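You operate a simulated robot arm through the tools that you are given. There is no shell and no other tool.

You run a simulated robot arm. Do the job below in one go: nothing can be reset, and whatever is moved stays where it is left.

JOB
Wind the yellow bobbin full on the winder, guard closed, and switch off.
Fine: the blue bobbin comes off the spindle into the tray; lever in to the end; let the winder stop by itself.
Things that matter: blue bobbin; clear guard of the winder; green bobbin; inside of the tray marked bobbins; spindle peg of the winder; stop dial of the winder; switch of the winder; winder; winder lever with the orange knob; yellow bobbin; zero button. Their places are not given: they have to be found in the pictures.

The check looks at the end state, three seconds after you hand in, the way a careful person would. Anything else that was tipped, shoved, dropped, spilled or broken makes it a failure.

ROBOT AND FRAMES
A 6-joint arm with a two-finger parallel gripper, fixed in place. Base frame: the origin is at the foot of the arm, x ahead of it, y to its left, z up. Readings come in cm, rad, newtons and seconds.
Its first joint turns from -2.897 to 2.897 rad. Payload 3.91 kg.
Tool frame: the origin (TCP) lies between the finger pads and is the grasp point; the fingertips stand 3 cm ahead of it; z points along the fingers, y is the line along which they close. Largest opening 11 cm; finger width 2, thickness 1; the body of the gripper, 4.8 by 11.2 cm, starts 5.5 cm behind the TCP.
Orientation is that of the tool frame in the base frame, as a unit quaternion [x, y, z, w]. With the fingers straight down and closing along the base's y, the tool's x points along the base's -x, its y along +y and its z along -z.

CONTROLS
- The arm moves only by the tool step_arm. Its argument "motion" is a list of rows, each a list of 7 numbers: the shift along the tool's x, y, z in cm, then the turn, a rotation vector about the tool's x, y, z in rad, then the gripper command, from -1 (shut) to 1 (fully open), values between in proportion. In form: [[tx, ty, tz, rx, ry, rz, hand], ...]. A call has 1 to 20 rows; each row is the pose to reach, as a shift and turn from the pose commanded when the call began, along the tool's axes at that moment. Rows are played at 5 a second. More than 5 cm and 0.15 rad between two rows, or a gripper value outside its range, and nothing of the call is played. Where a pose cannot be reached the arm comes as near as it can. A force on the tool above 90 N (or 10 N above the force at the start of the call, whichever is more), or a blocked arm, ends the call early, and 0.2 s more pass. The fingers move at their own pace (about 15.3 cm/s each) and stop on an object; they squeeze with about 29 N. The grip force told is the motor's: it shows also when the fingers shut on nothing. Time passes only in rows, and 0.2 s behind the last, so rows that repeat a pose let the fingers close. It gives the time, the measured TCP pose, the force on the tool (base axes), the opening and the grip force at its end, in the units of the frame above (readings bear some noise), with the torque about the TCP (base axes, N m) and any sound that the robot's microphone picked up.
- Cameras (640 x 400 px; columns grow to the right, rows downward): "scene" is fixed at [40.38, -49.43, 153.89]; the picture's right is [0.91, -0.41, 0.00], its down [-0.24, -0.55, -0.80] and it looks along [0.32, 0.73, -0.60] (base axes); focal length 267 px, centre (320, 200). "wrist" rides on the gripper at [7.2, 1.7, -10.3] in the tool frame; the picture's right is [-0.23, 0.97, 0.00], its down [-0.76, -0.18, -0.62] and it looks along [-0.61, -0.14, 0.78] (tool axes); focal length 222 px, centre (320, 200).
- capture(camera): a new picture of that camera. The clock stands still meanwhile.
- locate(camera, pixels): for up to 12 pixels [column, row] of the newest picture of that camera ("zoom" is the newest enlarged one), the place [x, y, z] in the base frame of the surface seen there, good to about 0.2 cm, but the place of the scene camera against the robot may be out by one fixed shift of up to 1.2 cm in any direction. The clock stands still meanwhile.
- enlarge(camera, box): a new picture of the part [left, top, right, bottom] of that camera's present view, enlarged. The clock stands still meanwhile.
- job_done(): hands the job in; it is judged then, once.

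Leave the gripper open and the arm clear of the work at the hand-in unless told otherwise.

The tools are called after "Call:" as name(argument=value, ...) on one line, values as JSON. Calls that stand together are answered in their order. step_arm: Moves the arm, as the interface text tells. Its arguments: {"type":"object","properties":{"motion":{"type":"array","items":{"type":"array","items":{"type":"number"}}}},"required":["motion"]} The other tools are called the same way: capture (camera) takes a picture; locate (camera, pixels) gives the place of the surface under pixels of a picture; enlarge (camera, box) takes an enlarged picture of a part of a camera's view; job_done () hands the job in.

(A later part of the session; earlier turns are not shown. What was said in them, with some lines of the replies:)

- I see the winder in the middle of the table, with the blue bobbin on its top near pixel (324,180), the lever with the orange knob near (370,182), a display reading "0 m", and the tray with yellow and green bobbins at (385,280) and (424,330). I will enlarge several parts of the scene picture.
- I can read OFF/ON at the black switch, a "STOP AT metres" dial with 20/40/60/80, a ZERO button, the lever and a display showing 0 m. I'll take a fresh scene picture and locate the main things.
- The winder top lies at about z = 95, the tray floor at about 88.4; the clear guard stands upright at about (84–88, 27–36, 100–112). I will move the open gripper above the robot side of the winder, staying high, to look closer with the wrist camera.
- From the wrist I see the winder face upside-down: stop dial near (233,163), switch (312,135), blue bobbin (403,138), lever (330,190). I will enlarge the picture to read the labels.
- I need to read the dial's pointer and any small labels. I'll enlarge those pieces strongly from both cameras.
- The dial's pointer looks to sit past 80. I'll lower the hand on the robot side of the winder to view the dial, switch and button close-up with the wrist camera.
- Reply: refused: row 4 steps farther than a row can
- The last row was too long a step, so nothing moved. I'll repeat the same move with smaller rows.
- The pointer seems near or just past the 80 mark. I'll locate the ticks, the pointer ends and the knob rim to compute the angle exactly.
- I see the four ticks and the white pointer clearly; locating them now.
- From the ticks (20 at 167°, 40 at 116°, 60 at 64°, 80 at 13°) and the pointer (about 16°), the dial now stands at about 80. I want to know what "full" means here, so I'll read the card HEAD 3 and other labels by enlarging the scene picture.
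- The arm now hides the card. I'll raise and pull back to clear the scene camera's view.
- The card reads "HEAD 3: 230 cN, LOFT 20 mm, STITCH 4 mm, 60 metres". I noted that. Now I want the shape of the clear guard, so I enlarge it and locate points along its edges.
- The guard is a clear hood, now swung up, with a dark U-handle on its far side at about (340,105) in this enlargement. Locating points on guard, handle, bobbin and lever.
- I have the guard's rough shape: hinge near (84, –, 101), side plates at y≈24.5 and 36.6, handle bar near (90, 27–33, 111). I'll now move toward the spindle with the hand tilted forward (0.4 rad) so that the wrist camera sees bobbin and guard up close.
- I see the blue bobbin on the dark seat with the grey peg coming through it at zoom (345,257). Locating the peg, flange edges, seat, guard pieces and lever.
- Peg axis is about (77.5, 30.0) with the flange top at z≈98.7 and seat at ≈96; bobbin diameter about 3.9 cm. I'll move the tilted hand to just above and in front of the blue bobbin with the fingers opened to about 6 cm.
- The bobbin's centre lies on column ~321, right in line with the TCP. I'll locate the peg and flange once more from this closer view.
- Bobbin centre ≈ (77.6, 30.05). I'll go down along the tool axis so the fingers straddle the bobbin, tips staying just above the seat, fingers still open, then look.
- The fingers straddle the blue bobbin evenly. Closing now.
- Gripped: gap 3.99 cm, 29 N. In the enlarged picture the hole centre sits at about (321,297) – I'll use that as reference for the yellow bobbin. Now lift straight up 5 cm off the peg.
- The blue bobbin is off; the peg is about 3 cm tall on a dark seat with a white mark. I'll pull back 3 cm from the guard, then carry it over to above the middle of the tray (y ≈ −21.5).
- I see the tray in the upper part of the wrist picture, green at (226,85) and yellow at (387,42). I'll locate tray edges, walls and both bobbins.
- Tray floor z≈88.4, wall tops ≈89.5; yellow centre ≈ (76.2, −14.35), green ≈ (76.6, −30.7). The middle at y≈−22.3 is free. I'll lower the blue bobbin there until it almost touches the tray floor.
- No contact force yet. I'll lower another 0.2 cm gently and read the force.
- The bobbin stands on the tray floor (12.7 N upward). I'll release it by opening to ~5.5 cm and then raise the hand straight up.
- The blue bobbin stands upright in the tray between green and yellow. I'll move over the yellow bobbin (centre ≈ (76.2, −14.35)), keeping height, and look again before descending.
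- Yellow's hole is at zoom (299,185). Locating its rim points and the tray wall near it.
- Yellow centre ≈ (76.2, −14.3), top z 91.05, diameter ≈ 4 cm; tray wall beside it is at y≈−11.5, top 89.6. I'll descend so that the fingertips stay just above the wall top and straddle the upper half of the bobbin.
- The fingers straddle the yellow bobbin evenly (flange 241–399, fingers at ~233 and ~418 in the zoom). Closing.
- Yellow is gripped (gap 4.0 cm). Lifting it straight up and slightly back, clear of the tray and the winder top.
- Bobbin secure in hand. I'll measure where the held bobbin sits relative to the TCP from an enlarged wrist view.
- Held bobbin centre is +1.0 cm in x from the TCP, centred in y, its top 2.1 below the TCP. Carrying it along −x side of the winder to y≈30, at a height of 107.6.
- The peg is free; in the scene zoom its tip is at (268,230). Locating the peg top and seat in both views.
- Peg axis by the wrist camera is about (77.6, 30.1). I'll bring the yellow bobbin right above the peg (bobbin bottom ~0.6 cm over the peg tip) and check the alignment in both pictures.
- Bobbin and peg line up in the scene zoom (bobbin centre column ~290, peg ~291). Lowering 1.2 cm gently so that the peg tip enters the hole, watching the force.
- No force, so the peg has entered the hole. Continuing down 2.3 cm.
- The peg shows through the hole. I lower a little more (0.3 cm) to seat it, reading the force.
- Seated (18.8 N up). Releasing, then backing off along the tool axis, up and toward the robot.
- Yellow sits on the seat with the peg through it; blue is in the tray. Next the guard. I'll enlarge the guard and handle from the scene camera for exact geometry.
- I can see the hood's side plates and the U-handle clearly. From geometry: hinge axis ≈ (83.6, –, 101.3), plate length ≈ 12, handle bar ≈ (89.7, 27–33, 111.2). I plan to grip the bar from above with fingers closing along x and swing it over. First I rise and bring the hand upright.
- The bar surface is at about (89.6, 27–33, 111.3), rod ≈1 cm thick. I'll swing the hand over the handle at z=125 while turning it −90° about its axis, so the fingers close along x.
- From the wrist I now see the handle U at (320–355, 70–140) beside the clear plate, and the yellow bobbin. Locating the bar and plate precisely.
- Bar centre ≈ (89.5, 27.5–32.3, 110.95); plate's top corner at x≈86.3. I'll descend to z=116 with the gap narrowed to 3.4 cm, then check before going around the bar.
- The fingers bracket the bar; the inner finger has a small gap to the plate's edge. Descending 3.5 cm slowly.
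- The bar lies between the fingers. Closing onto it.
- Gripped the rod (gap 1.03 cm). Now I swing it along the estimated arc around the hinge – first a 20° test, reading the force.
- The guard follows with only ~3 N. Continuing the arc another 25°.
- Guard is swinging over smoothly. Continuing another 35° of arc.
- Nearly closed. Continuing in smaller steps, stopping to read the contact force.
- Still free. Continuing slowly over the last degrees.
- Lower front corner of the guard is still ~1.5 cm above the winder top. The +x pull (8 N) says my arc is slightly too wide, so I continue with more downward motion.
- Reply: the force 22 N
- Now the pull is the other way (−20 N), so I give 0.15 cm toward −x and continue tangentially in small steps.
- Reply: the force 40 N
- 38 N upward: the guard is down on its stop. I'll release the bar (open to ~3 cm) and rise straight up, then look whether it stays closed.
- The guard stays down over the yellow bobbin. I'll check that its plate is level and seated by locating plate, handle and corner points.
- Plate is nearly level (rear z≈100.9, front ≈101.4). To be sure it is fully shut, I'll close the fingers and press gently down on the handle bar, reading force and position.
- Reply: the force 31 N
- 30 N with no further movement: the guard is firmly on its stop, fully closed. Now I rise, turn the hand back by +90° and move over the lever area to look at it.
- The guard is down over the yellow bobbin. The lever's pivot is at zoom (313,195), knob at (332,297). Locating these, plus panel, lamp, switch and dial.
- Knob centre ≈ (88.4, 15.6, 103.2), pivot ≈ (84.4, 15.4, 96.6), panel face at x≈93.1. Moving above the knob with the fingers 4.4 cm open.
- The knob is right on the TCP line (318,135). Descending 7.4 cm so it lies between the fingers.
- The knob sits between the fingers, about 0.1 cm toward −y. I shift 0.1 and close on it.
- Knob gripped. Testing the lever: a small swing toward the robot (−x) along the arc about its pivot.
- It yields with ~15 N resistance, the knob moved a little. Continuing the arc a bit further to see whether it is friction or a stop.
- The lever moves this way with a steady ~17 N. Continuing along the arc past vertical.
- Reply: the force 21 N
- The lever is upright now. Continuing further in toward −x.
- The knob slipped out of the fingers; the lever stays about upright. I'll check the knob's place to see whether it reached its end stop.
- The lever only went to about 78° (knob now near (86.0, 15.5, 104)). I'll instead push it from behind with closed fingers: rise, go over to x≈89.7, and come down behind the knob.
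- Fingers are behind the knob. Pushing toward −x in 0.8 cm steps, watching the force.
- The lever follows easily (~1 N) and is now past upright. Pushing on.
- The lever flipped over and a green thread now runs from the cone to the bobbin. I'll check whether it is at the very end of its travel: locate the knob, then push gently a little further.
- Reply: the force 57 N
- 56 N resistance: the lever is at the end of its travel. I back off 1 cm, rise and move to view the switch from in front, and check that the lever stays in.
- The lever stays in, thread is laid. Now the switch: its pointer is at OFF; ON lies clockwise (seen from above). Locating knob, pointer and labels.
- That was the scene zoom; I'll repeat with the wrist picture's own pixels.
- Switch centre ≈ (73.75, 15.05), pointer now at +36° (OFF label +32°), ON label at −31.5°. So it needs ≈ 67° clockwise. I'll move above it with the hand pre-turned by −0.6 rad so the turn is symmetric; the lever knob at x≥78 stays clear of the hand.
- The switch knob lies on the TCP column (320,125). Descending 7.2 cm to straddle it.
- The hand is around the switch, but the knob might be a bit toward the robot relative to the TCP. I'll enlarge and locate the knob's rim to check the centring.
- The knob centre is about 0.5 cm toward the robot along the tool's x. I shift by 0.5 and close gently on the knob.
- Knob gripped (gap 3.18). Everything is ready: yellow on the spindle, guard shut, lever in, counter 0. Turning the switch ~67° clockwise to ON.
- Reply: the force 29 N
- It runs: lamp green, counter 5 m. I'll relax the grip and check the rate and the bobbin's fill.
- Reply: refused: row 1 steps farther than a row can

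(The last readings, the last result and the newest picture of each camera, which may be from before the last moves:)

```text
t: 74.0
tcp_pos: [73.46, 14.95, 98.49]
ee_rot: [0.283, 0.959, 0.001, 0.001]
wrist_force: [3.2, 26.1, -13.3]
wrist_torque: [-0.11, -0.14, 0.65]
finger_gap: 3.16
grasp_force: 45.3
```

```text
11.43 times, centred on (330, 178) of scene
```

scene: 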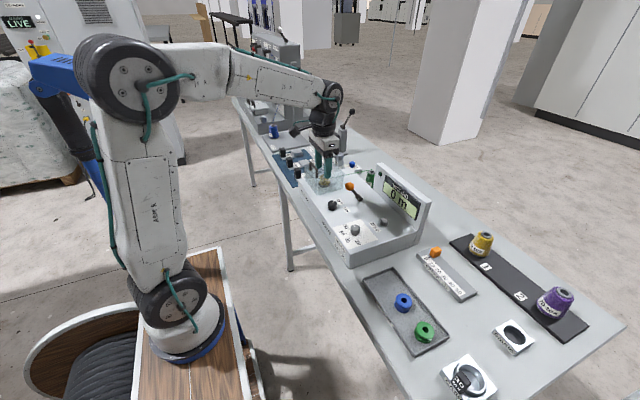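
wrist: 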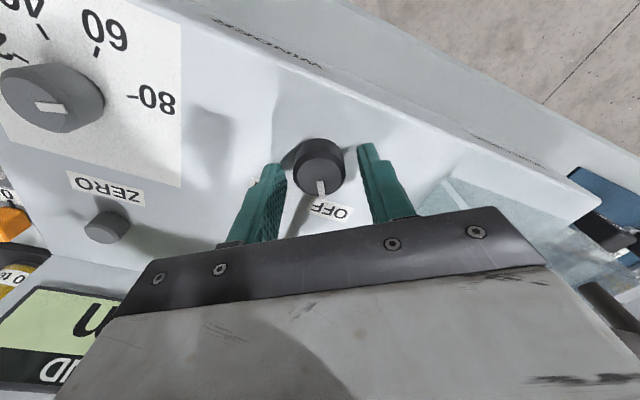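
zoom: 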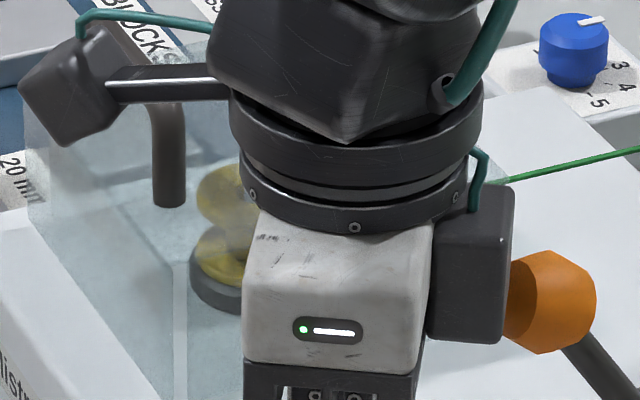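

The turn in a row is relative to the present pose, so zero now means hold. I open the fingers slightly and let 0.4 s pass.

Call:
step_arm(motion=[[0, 0, 0, 0, 0, 0, -0.3]])

Call:
enlarge(camera="scene", box=[290, 145, 430, 245])

Call:
enlarge(camera="scene", box=[315, 160, 345, 195])

Call:
enlarge(camera="wrist", box=[260, 110, 380, 220])

```text
t: 74.4
tcp_pos: [73.27, 14.84, 98.52]
ee_rot: [0.281, 0.96, 0.0, 0.0]
wrist_force: [-0.6, 0.9, 0.4]
wrist_torque: [-0.02, 0.0, -0.01]
finger_gap: 3.82
grasp_force: 0.1
```

```text
4.00 times, centred on (360, 195) of scene
```

zoom: 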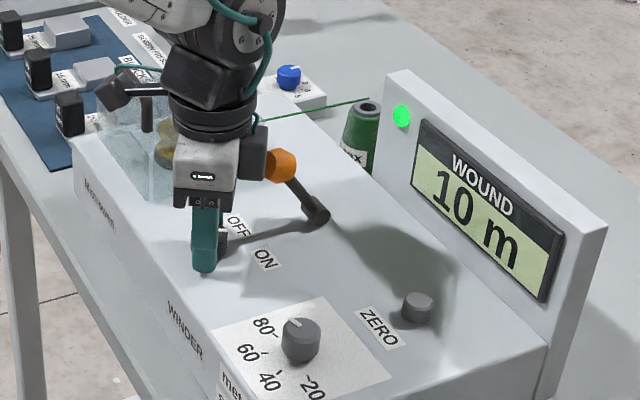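

```text
11.43 times, centred on (330, 178) of scene
```

zoom: 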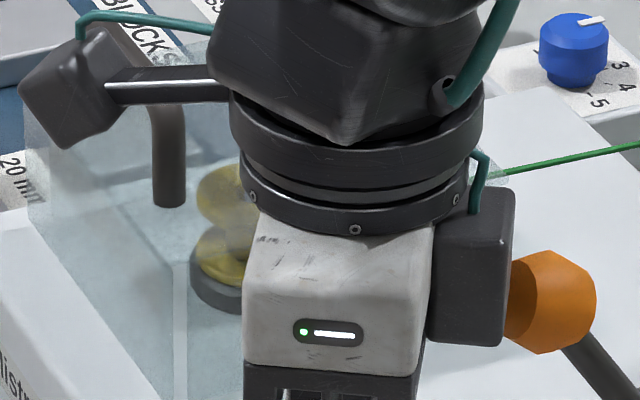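

```text
3.64 times, centred on (320, 165) of wrist
```

zoom: 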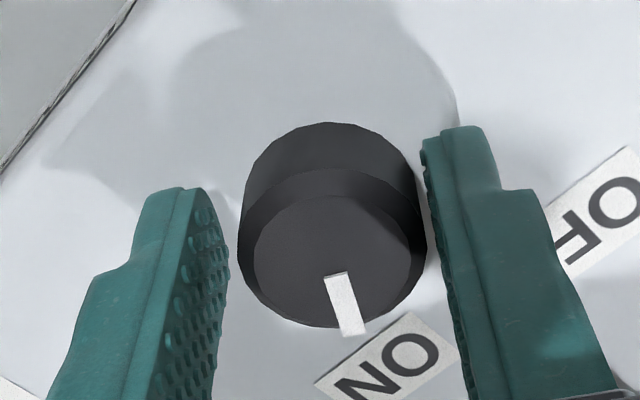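

10 m already: about 12 m/s. The clock stands still while I look, so I enlarge the visible left part of the bobbin to judge its fill.

Call:
enlarge(camera="scene", box=[313, 165, 333, 190])

```text
16.00 times, centred on (323, 178) of scene
```

zoom: 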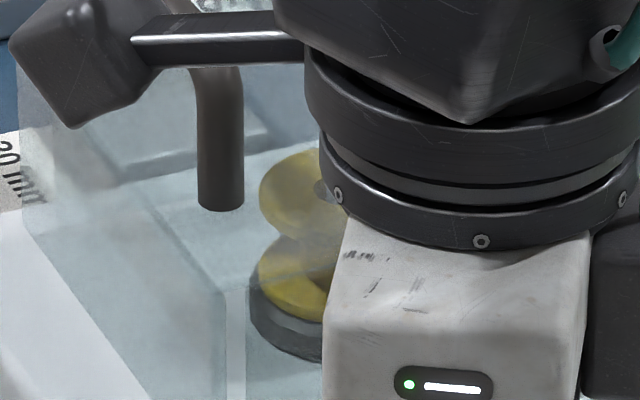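

The fill is still thin at 10 m (wound radius about 1.1 of 2.0 cm). I stay at the switch, ready, and let short steps of time pass while watching counter and bobbin.

Call:
step_arm(motion=[[0, 0, 0, 0, 0, 0, -0.3], [0, 0, 0, 0, 0, 0, -0.3], [0, 0, 0, 0, 0, 0, -0.3]])

Call:
enlarge(camera="scene", box=[290, 145, 430, 245])

Call:
enlarge(camera="scene", box=[315, 168, 329, 188])

```text
t: 75.2
tcp_pos: [73.37, 14.94, 98.49]
ee_rot: [0.281, 0.96, 0.0, 0.0]
wrist_force: [0.2, 0.4, 0.5]
wrist_torque: [0.01, -0.01, 0.0]
finger_gap: 3.82
grasp_force: 0.1
```

```text
4.00 times, centred on (360, 195) of scene
```

zoom: 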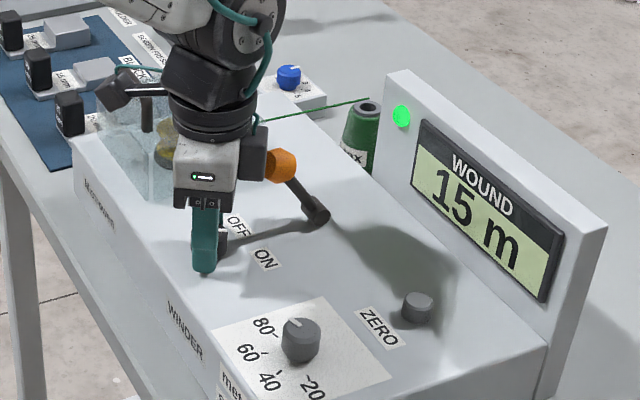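

```text
16.00 times, centred on (322, 178) of scene
```

zoom: 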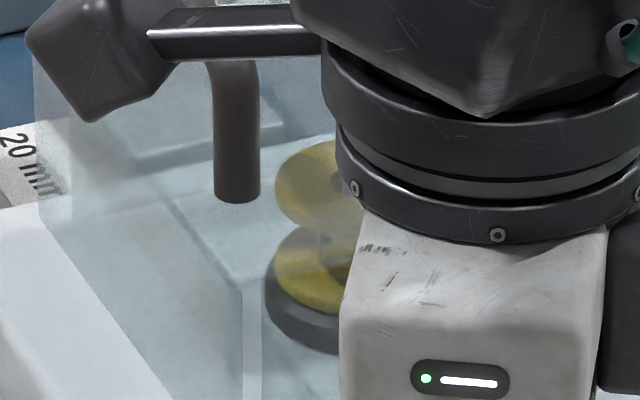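

15 m at t=75.2, i.e. roughly 6–8 m/s. Letting 1.6 s more pass, then look again.

Call:
step_arm(motion=[[0, 0, 0, 0, 0, 0, -0.3], [0, 0, 0, 0, 0, 0, -0.3], [0, 0, 0, 0, 0, 0, -0.3], [0, 0, 0, 0, 0, 0, -0.3], [0, 0, 0, 0, 0, 0, -0.3], [0, 0, 0, 0, 0, 0, -0.3]])

Call:
enlarge(camera="scene", box=[290, 145, 430, 245])

Call:
enlarge(camera="scene", box=[315, 168, 329, 188])

```text
t: 76.6
tcp_pos: [73.27, 14.86, 98.56]
ee_rot: [0.282, 0.959, 0.0, 0.0]
wrist_force: [0.0, 0.5, -0.3]
wrist_torque: [0.0, 0.01, 0.02]
finger_gap: 3.85
grasp_force: 0.1
```

```text
4.00 times, centred on (360, 195) of scene
```

zoom: 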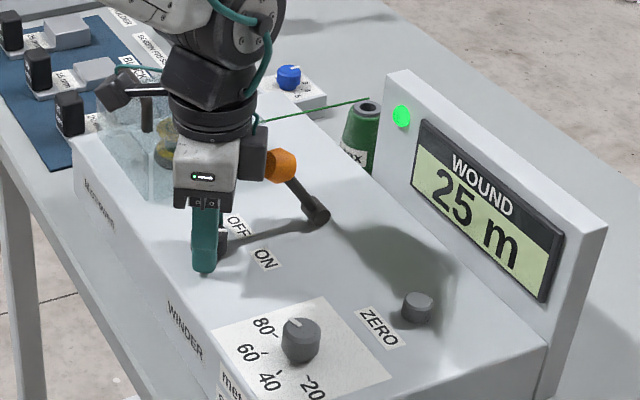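

```text
16.00 times, centred on (322, 178) of scene
```

zoom: 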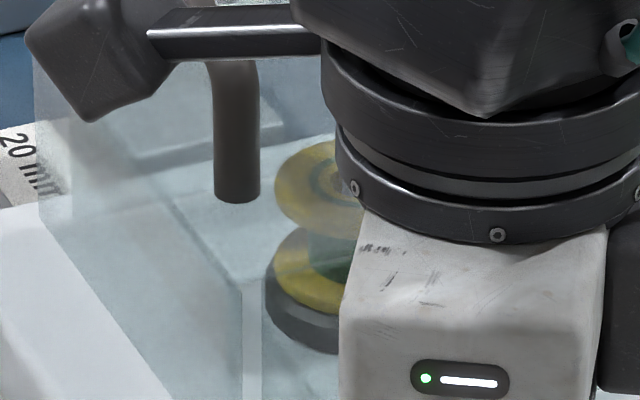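

25 m; a thin green layer of thread shows on the core. Continue ~2.4 s and look.

Call:
step_arm(motion=[[0, 0, 0, 0, 0, 0, -0.3], [0, 0, 0, 0, 0, 0, -0.3], [0, 0, 0, 0, 0, 0, -0.3], [0, 0, 0, 0, 0, 0, -0.3], [0, 0, 0, 0, 0, 0, -0.3], [0, 0, 0, 0, 0, 0, -0.3], [0, 0, 0, 0, 0, 0, -0.3], [0, 0, 0, 0, 0, 0, -0.3], [0, 0, 0, 0, 0, 0, -0.3], [0, 0, 0, 0, 0, 0, -0.3], [0, 0, 0, 0, 0, 0, -0.3]])

Call:
enlarge(camera="scene", box=[290, 145, 430, 245])

Call:
enlarge(camera="scene", box=[315, 168, 329, 188])

```text
t: 79.0
tcp_pos: [73.41, 14.91, 98.51]
ee_rot: [0.282, 0.959, 0.0, 0.0]
wrist_force: [0.5, 0.2, -0.2]
wrist_torque: [-0.01, 0.0, 0.0]
finger_gap: 3.82
grasp_force: 0.1
```

```text
4.00 times, centred on (360, 195) of scene
```

zoom: 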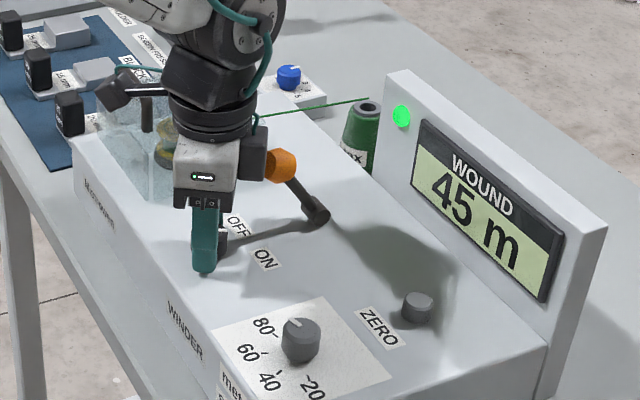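

```text
16.00 times, centred on (322, 178) of scene
```

zoom: 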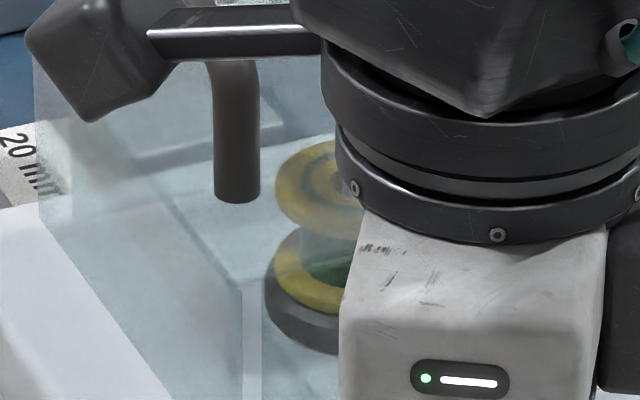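

At 45 m the wound radius is ≈1.4 of 2.0 cm; extrapolating, 60 m gives ≈1.58 and 80 m ≈1.79 – that is the same fill as the full blue bobbin (≈0.9 of the flange). So 80 m is "full", and I let it run on to stop by itself.

Call:
step_arm(motion=[[0, 0, 0, 0, 0, 0, -0.3], [0, 0, 0, 0, 0, 0, -0.3], [0, 0, 0, 0, 0, 0, -0.3], [0, 0, 0, 0, 0, 0, -0.3], [0, 0, 0, 0, 0, 0, -0.3], [0, 0, 0, 0, 0, 0, -0.3], [0, 0, 0, 0, 0, 0, -0.3], [0, 0, 0, 0, 0, 0, -0.3], [0, 0, 0, 0, 0, 0, -0.3], [0, 0, 0, 0, 0, 0, -0.3]])

Call:
enlarge(camera="scene", box=[290, 145, 430, 245])

Call:
enlarge(camera="scene", box=[315, 168, 329, 188])

```text
t: 81.2
tcp_pos: [73.43, 14.83, 98.45]
ee_rot: [0.281, 0.96, 0.0, 0.0]
wrist_force: [0.2, -0.2, 0.4]
wrist_torque: [0.0, 0.0, 0.0]
finger_gap: 3.84
grasp_force: 0.0
```

```text
4.00 times, centred on (360, 195) of scene
```

zoom: 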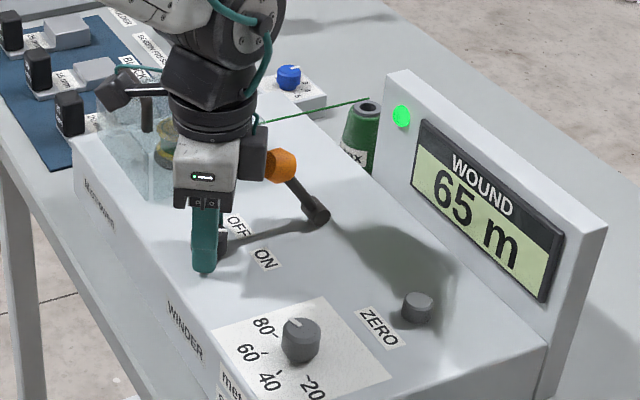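

```text
16.00 times, centred on (322, 178) of scene
```

zoom: 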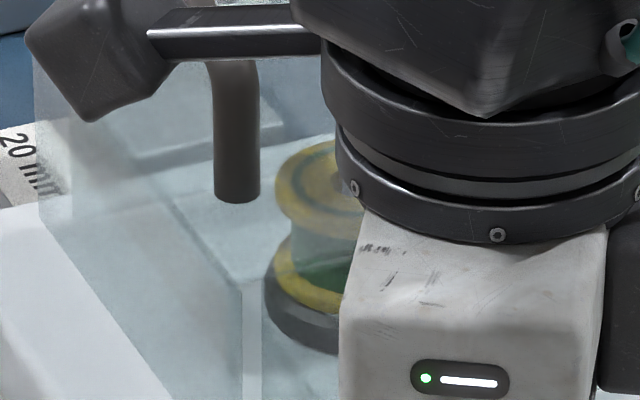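

65 m, still winding, the thread still short of the flange. Continuing until it stops.

Call:
step_arm(motion=[[0, 0, 0, 0, 0, 0, -0.3], [0, 0, 0, 0, 0, 0, -0.3], [0, 0, 0, 0, 0, 0, -0.3], [0, 0, 0, 0, 0, 0, -0.3], [0, 0, 0, 0, 0, 0, -0.3], [0, 0, 0, 0, 0, 0, -0.3], [0, 0, 0, 0, 0, 0, -0.3], [0, 0, 0, 0, 0, 0, -0.3], [0, 0, 0, 0, 0, 0, -0.3], [0, 0, 0, 0, 0, 0, -0.3]])

Call:
enlarge(camera="scene", box=[290, 145, 430, 245])

Call:
enlarge(camera="scene", box=[315, 168, 329, 188])

```text
t: 83.4
tcp_pos: [73.33, 14.9, 98.45]
ee_rot: [0.281, 0.96, -0.001, -0.001]
wrist_force: [1.2, 0.8, 0.2]
wrist_torque: [-0.03, 0.0, -0.05]
finger_gap: 3.87
grasp_force: 0.0
```

```text
4.00 times, centred on (360, 195) of scene
```

zoom: 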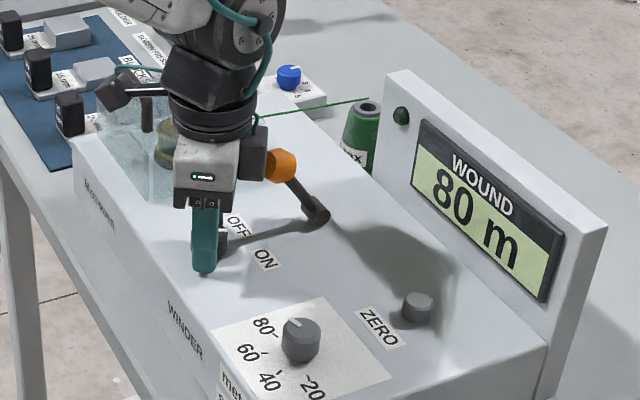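

```text
16.00 times, centred on (322, 178) of scene
```

zoom: 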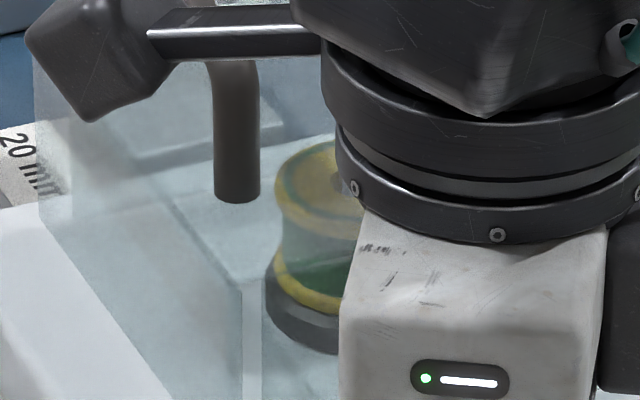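

The counter stands at 80 m and the lamp has gone out: it stopped by itself with the thread nearly flush to the flange. Now I close on the switch and turn it back to OFF.

Call:
step_arm(motion=[[0, 0, 0, 0, 0, 0, -0.5], [0, 0, 0, 0, 0, 0, -1], [0, 0, 0, 0, 0, 0, -1]])

Call:
enlarge(camera="scene", box=[290, 145, 430, 245])

Call:
enlarge(camera="wrist", box=[260, 110, 380, 220])

```text
t: 84.2
tcp_pos: [73.38, 15.09, 98.5]
ee_rot: [0.28, 0.96, 0.0, 0.002]
wrist_force: [14.9, 18.0, -1.7]
wrist_torque: [-0.04, -0.1, 0.01]
finger_gap: 3.17
grasp_force: 44.8
```

```text
4.00 times, centred on (360, 195) of scene
```

zoom: 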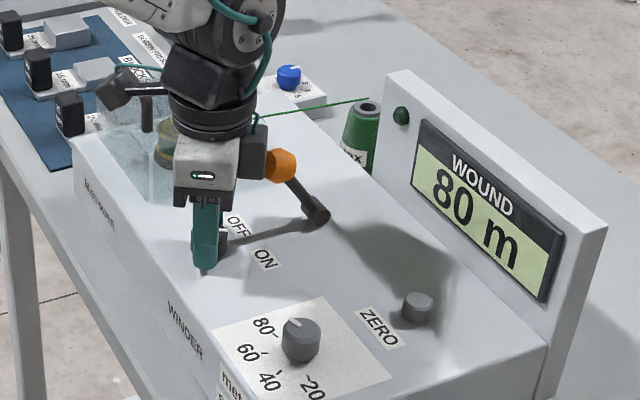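

```text
3.64 times, centred on (320, 165) of wrist
```

zoom: 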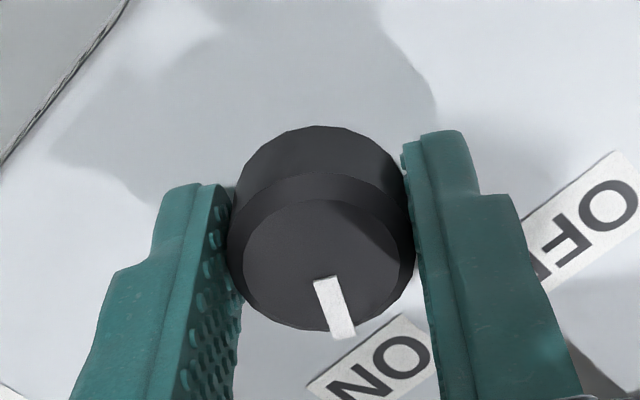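

Still at 80 m, lamp off. Gripped; turning counter-clockwise (−1.2 rad) to OFF.

Call:
step_arm(motion=[[0, 0, 0, 0, 0, -0.13, -1], [0, 0, 0, 0, 0, -0.26, -1], [0, 0, 0, 0, 0, -0.39, -1], [0, 0, 0, 0, 0, -0.52, -1], [0, 0, 0, 0, 0, -0.65, -1], [0, 0, 0, 0, 0, -0.78, -1], [0, 0, 0, 0, 0, -0.91, -1], [0, 0, 0, 0, 0, -1.04, -1], [0, 0, 0, 0, 0, -1.17, -1], [0, 0, 0, 0, 0, -1.22, -1]])

Call:
enlarge(camera="wrist", box=[260, 110, 380, 220])

Call:
enlarge(camera="scene", box=[290, 145, 430, 245])

```text
t: 86.4
tcp_pos: [73.17, 14.66, 98.42]
ee_rot: [-0.32, 0.947, 0.0, 0.0]
wrist_force: [0.9, 5.7, 19.1]
wrist_torque: [-0.62, 0.04, -0.38]
finger_gap: 3.13
grasp_force: 45.5
```

```text
3.64 times, centred on (320, 165) of wrist
```

zoom: 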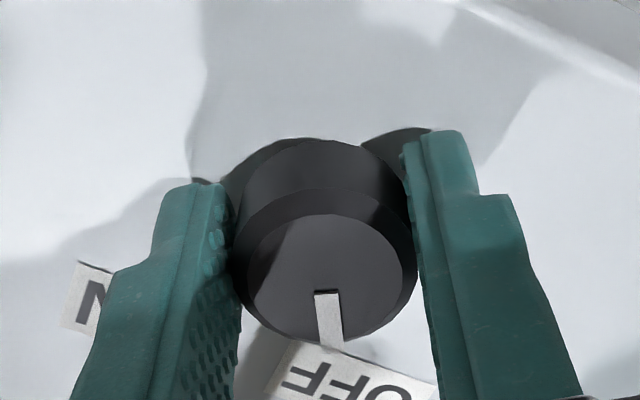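

```text
4.00 times, centred on (360, 195) of scene
```

zoom: 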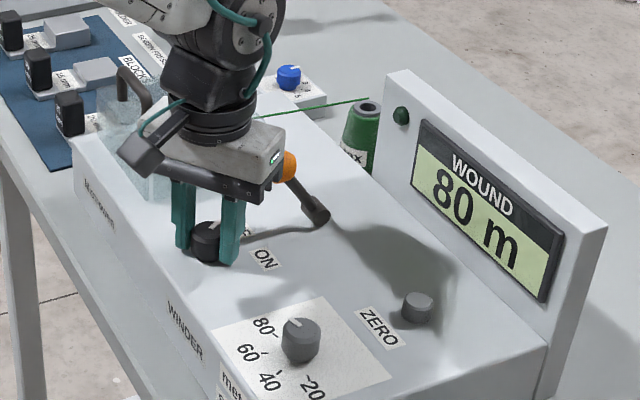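

Pointer back at OFF against its stop. Opening the fingers and rising straight up.

Call:
step_arm(motion=[[0, 0, 0, 0, 0, 0, -0.5], [0, 0, 0, 0, 0, 0, -0.1], [0, 0, 0, 0, 0, 0, -0.1], [0, 0, -2, 0, 0, 0, -0.1], [0, 0, -5, 0, 0, 0, -0.1], [0, 0, -9, 0, 0, 0, -0.1], [0, 0, -13, 0, 0, 0, 0.3], [0, 0, -16, 0, 0, 0.1, 0.5]])

Call:
capture(camera="wrist")

Call:
capture(camera="scene")

```text
t: 88.2
tcp_pos: [73.31, 15.09, 114.42]
ee_rot: [-0.271, 0.963, -0.001, -0.001]
wrist_force: [-0.1, 0.2, 0.1]
wrist_torque: [-0.01, 0.06, -0.03]
finger_gap: 8.24
grasp_force: 0.1
```

```text
taken
```

wrist: 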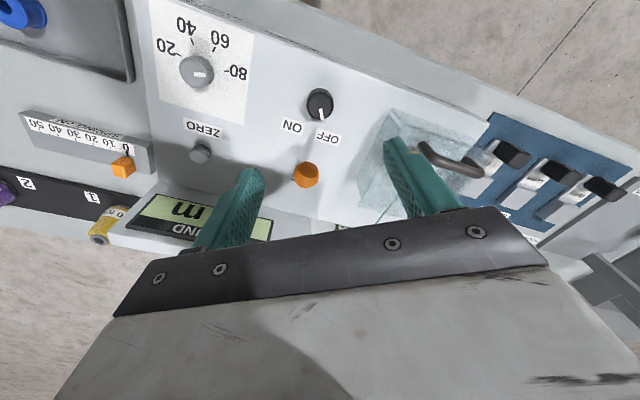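

```text
taken
```

scene: 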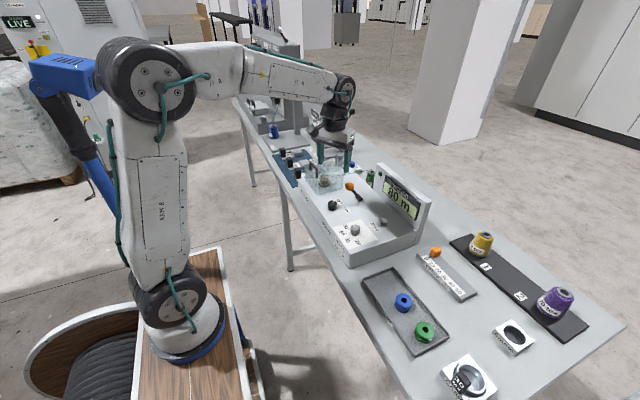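

Everything looks right. I retreat up and back toward the start pose with the gripper open, then inspect the final state.

Call:
step_arm(motion=[[1.9, 2.3, -2.2, 0, 0, 0.06, 0.7], [3.9, 4.7, -4.4, 0, 0, 0.12, 1], [5.9, 7.2, -6.6, 0, 0, 0.18, 1], [7.9, 9.7, -8.8, 0, 0, 0.24, 1], [9.9, 12.2, -11, 0, 0, 0.3, 1], [12, 14.8, -13.2, 0, 0, 0.36, 1], [14.1, 17.4, -15.4, 0, 0, 0.42, 1], [16.3, 20.2, -17.6, 0, 0, 0.48, 1], [18.7, 23.2, -20, 0, 0, 0.55, 1], [18.7, 23.2, -20, 0, 0, 0.55, 1]])

Call:
capture(camera="scene")

Call:
enlarge(camera="scene", box=[295, 145, 435, 250])

Call:
enlarge(camera="scene", box=[305, 150, 365, 200])

Call:
enlarge(camera="scene", box=[350, 250, 470, 370])

```text
t: 90.4
tcp_pos: [45.22, 24.93, 134.57]
ee_rot: [0.001, 1.0, 0.001, 0.0]
wrist_force: [0.0, -0.2, -0.3]
wrist_torque: [-0.03, -0.01, 0.01]
finger_gap: 10.99
grasp_force: 0.0
```

```text
taken
```

scene: 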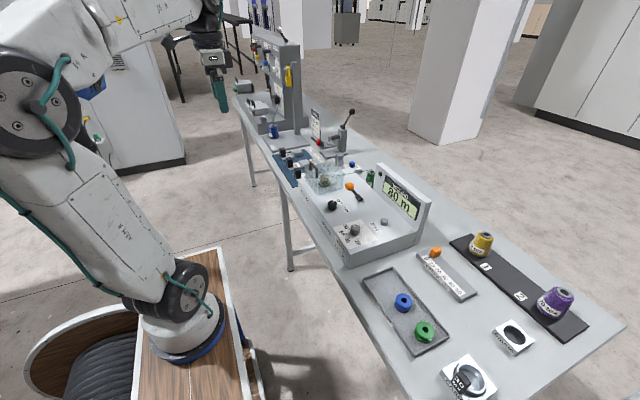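

```text
3.81 times, centred on (365, 198) of scene
```

zoom: 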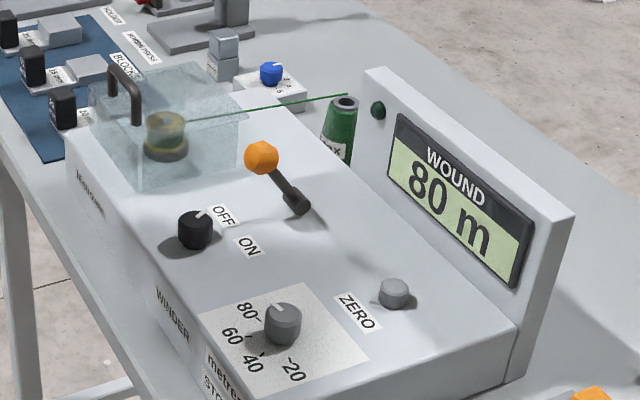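

```text
8.00 times, centred on (335, 175) of scene
```

zoom: 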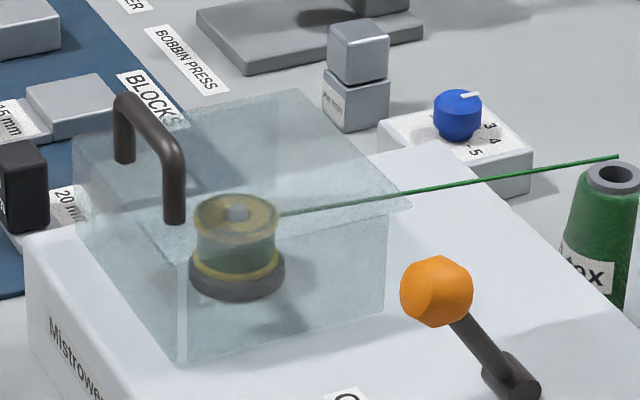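

```text
3.33 times, centred on (410, 310) of scene
```

zoom: 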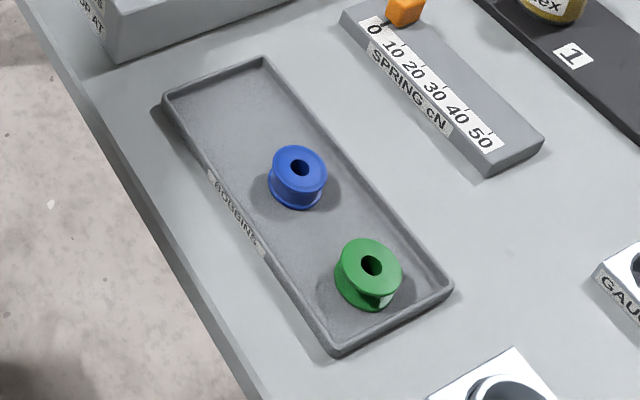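

Display 80 m, lamp off, switch at OFF, guard down, yellow full on the spindle, blue and green upright in the tray. A last check of the lever's position against its end.

Call:
enlarge(camera="scene", box=[330, 165, 380, 210])

Call:
locate(camera="scene", pixels=[[349, 186], [357, 197], [403, 302], [424, 331]])

```text
8.89 times, centred on (355, 188) of scene
```

zoom: 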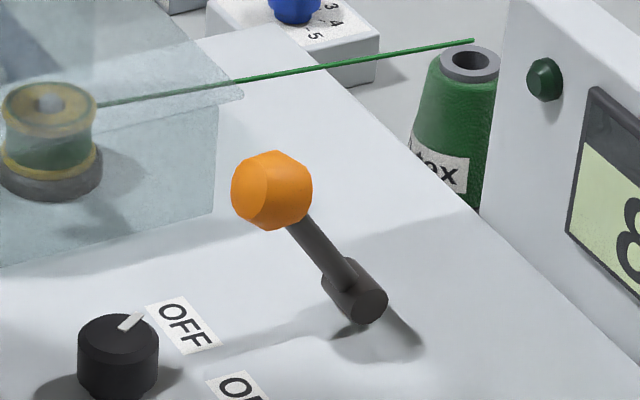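

```text
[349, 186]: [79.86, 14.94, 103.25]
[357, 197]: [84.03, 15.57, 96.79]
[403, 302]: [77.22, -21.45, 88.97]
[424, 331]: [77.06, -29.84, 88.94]
```

The lever is still fully in (knob at x≈79.9, where it met its stop), and the arm is clear with the gripper open. Handing the job in.

Call:
job_done()

```text
The job is handed in.
```

The yellow bobbin is wound and on the spindle. The winder stopped by itself at 80 m, and I then switched it off. I've handed the job in; the result of the check hasn't been shown to me.

| Item | State at hand-in |
|---|---|
| Yellow bobbin | On the spindle, thread close to the flange edge |
| Blue bobbin | Upright in the tray, between the green bobbin and the spot the yellow came from |
| Green bobbin | Not touched |
| Guard | Down on its stop; it didn't move when I pressed it |
| Lever | Pushed in to its stop and still there |
| Switch | OFF, run lamp out |
| Arm | Back near its start pose, gripper open |

- **What "full" meant:** I left the stop dial at 80 m, where it already stood. The HEAD 3 card on the table says 60 metres, but your job didn't mention it. While it wound, I judged that 80 m would fill the yellow about as full as the blue one, and 60 m would leave it short. If you wanted 60 m, it is overwound.
- **Zero button:** I didn't press it, because the counter already read 0.
- **Lever slip:** The knob slipped out of the fingers on my first try, so I pushed the lever in from behind instead. Nothing else was moved.
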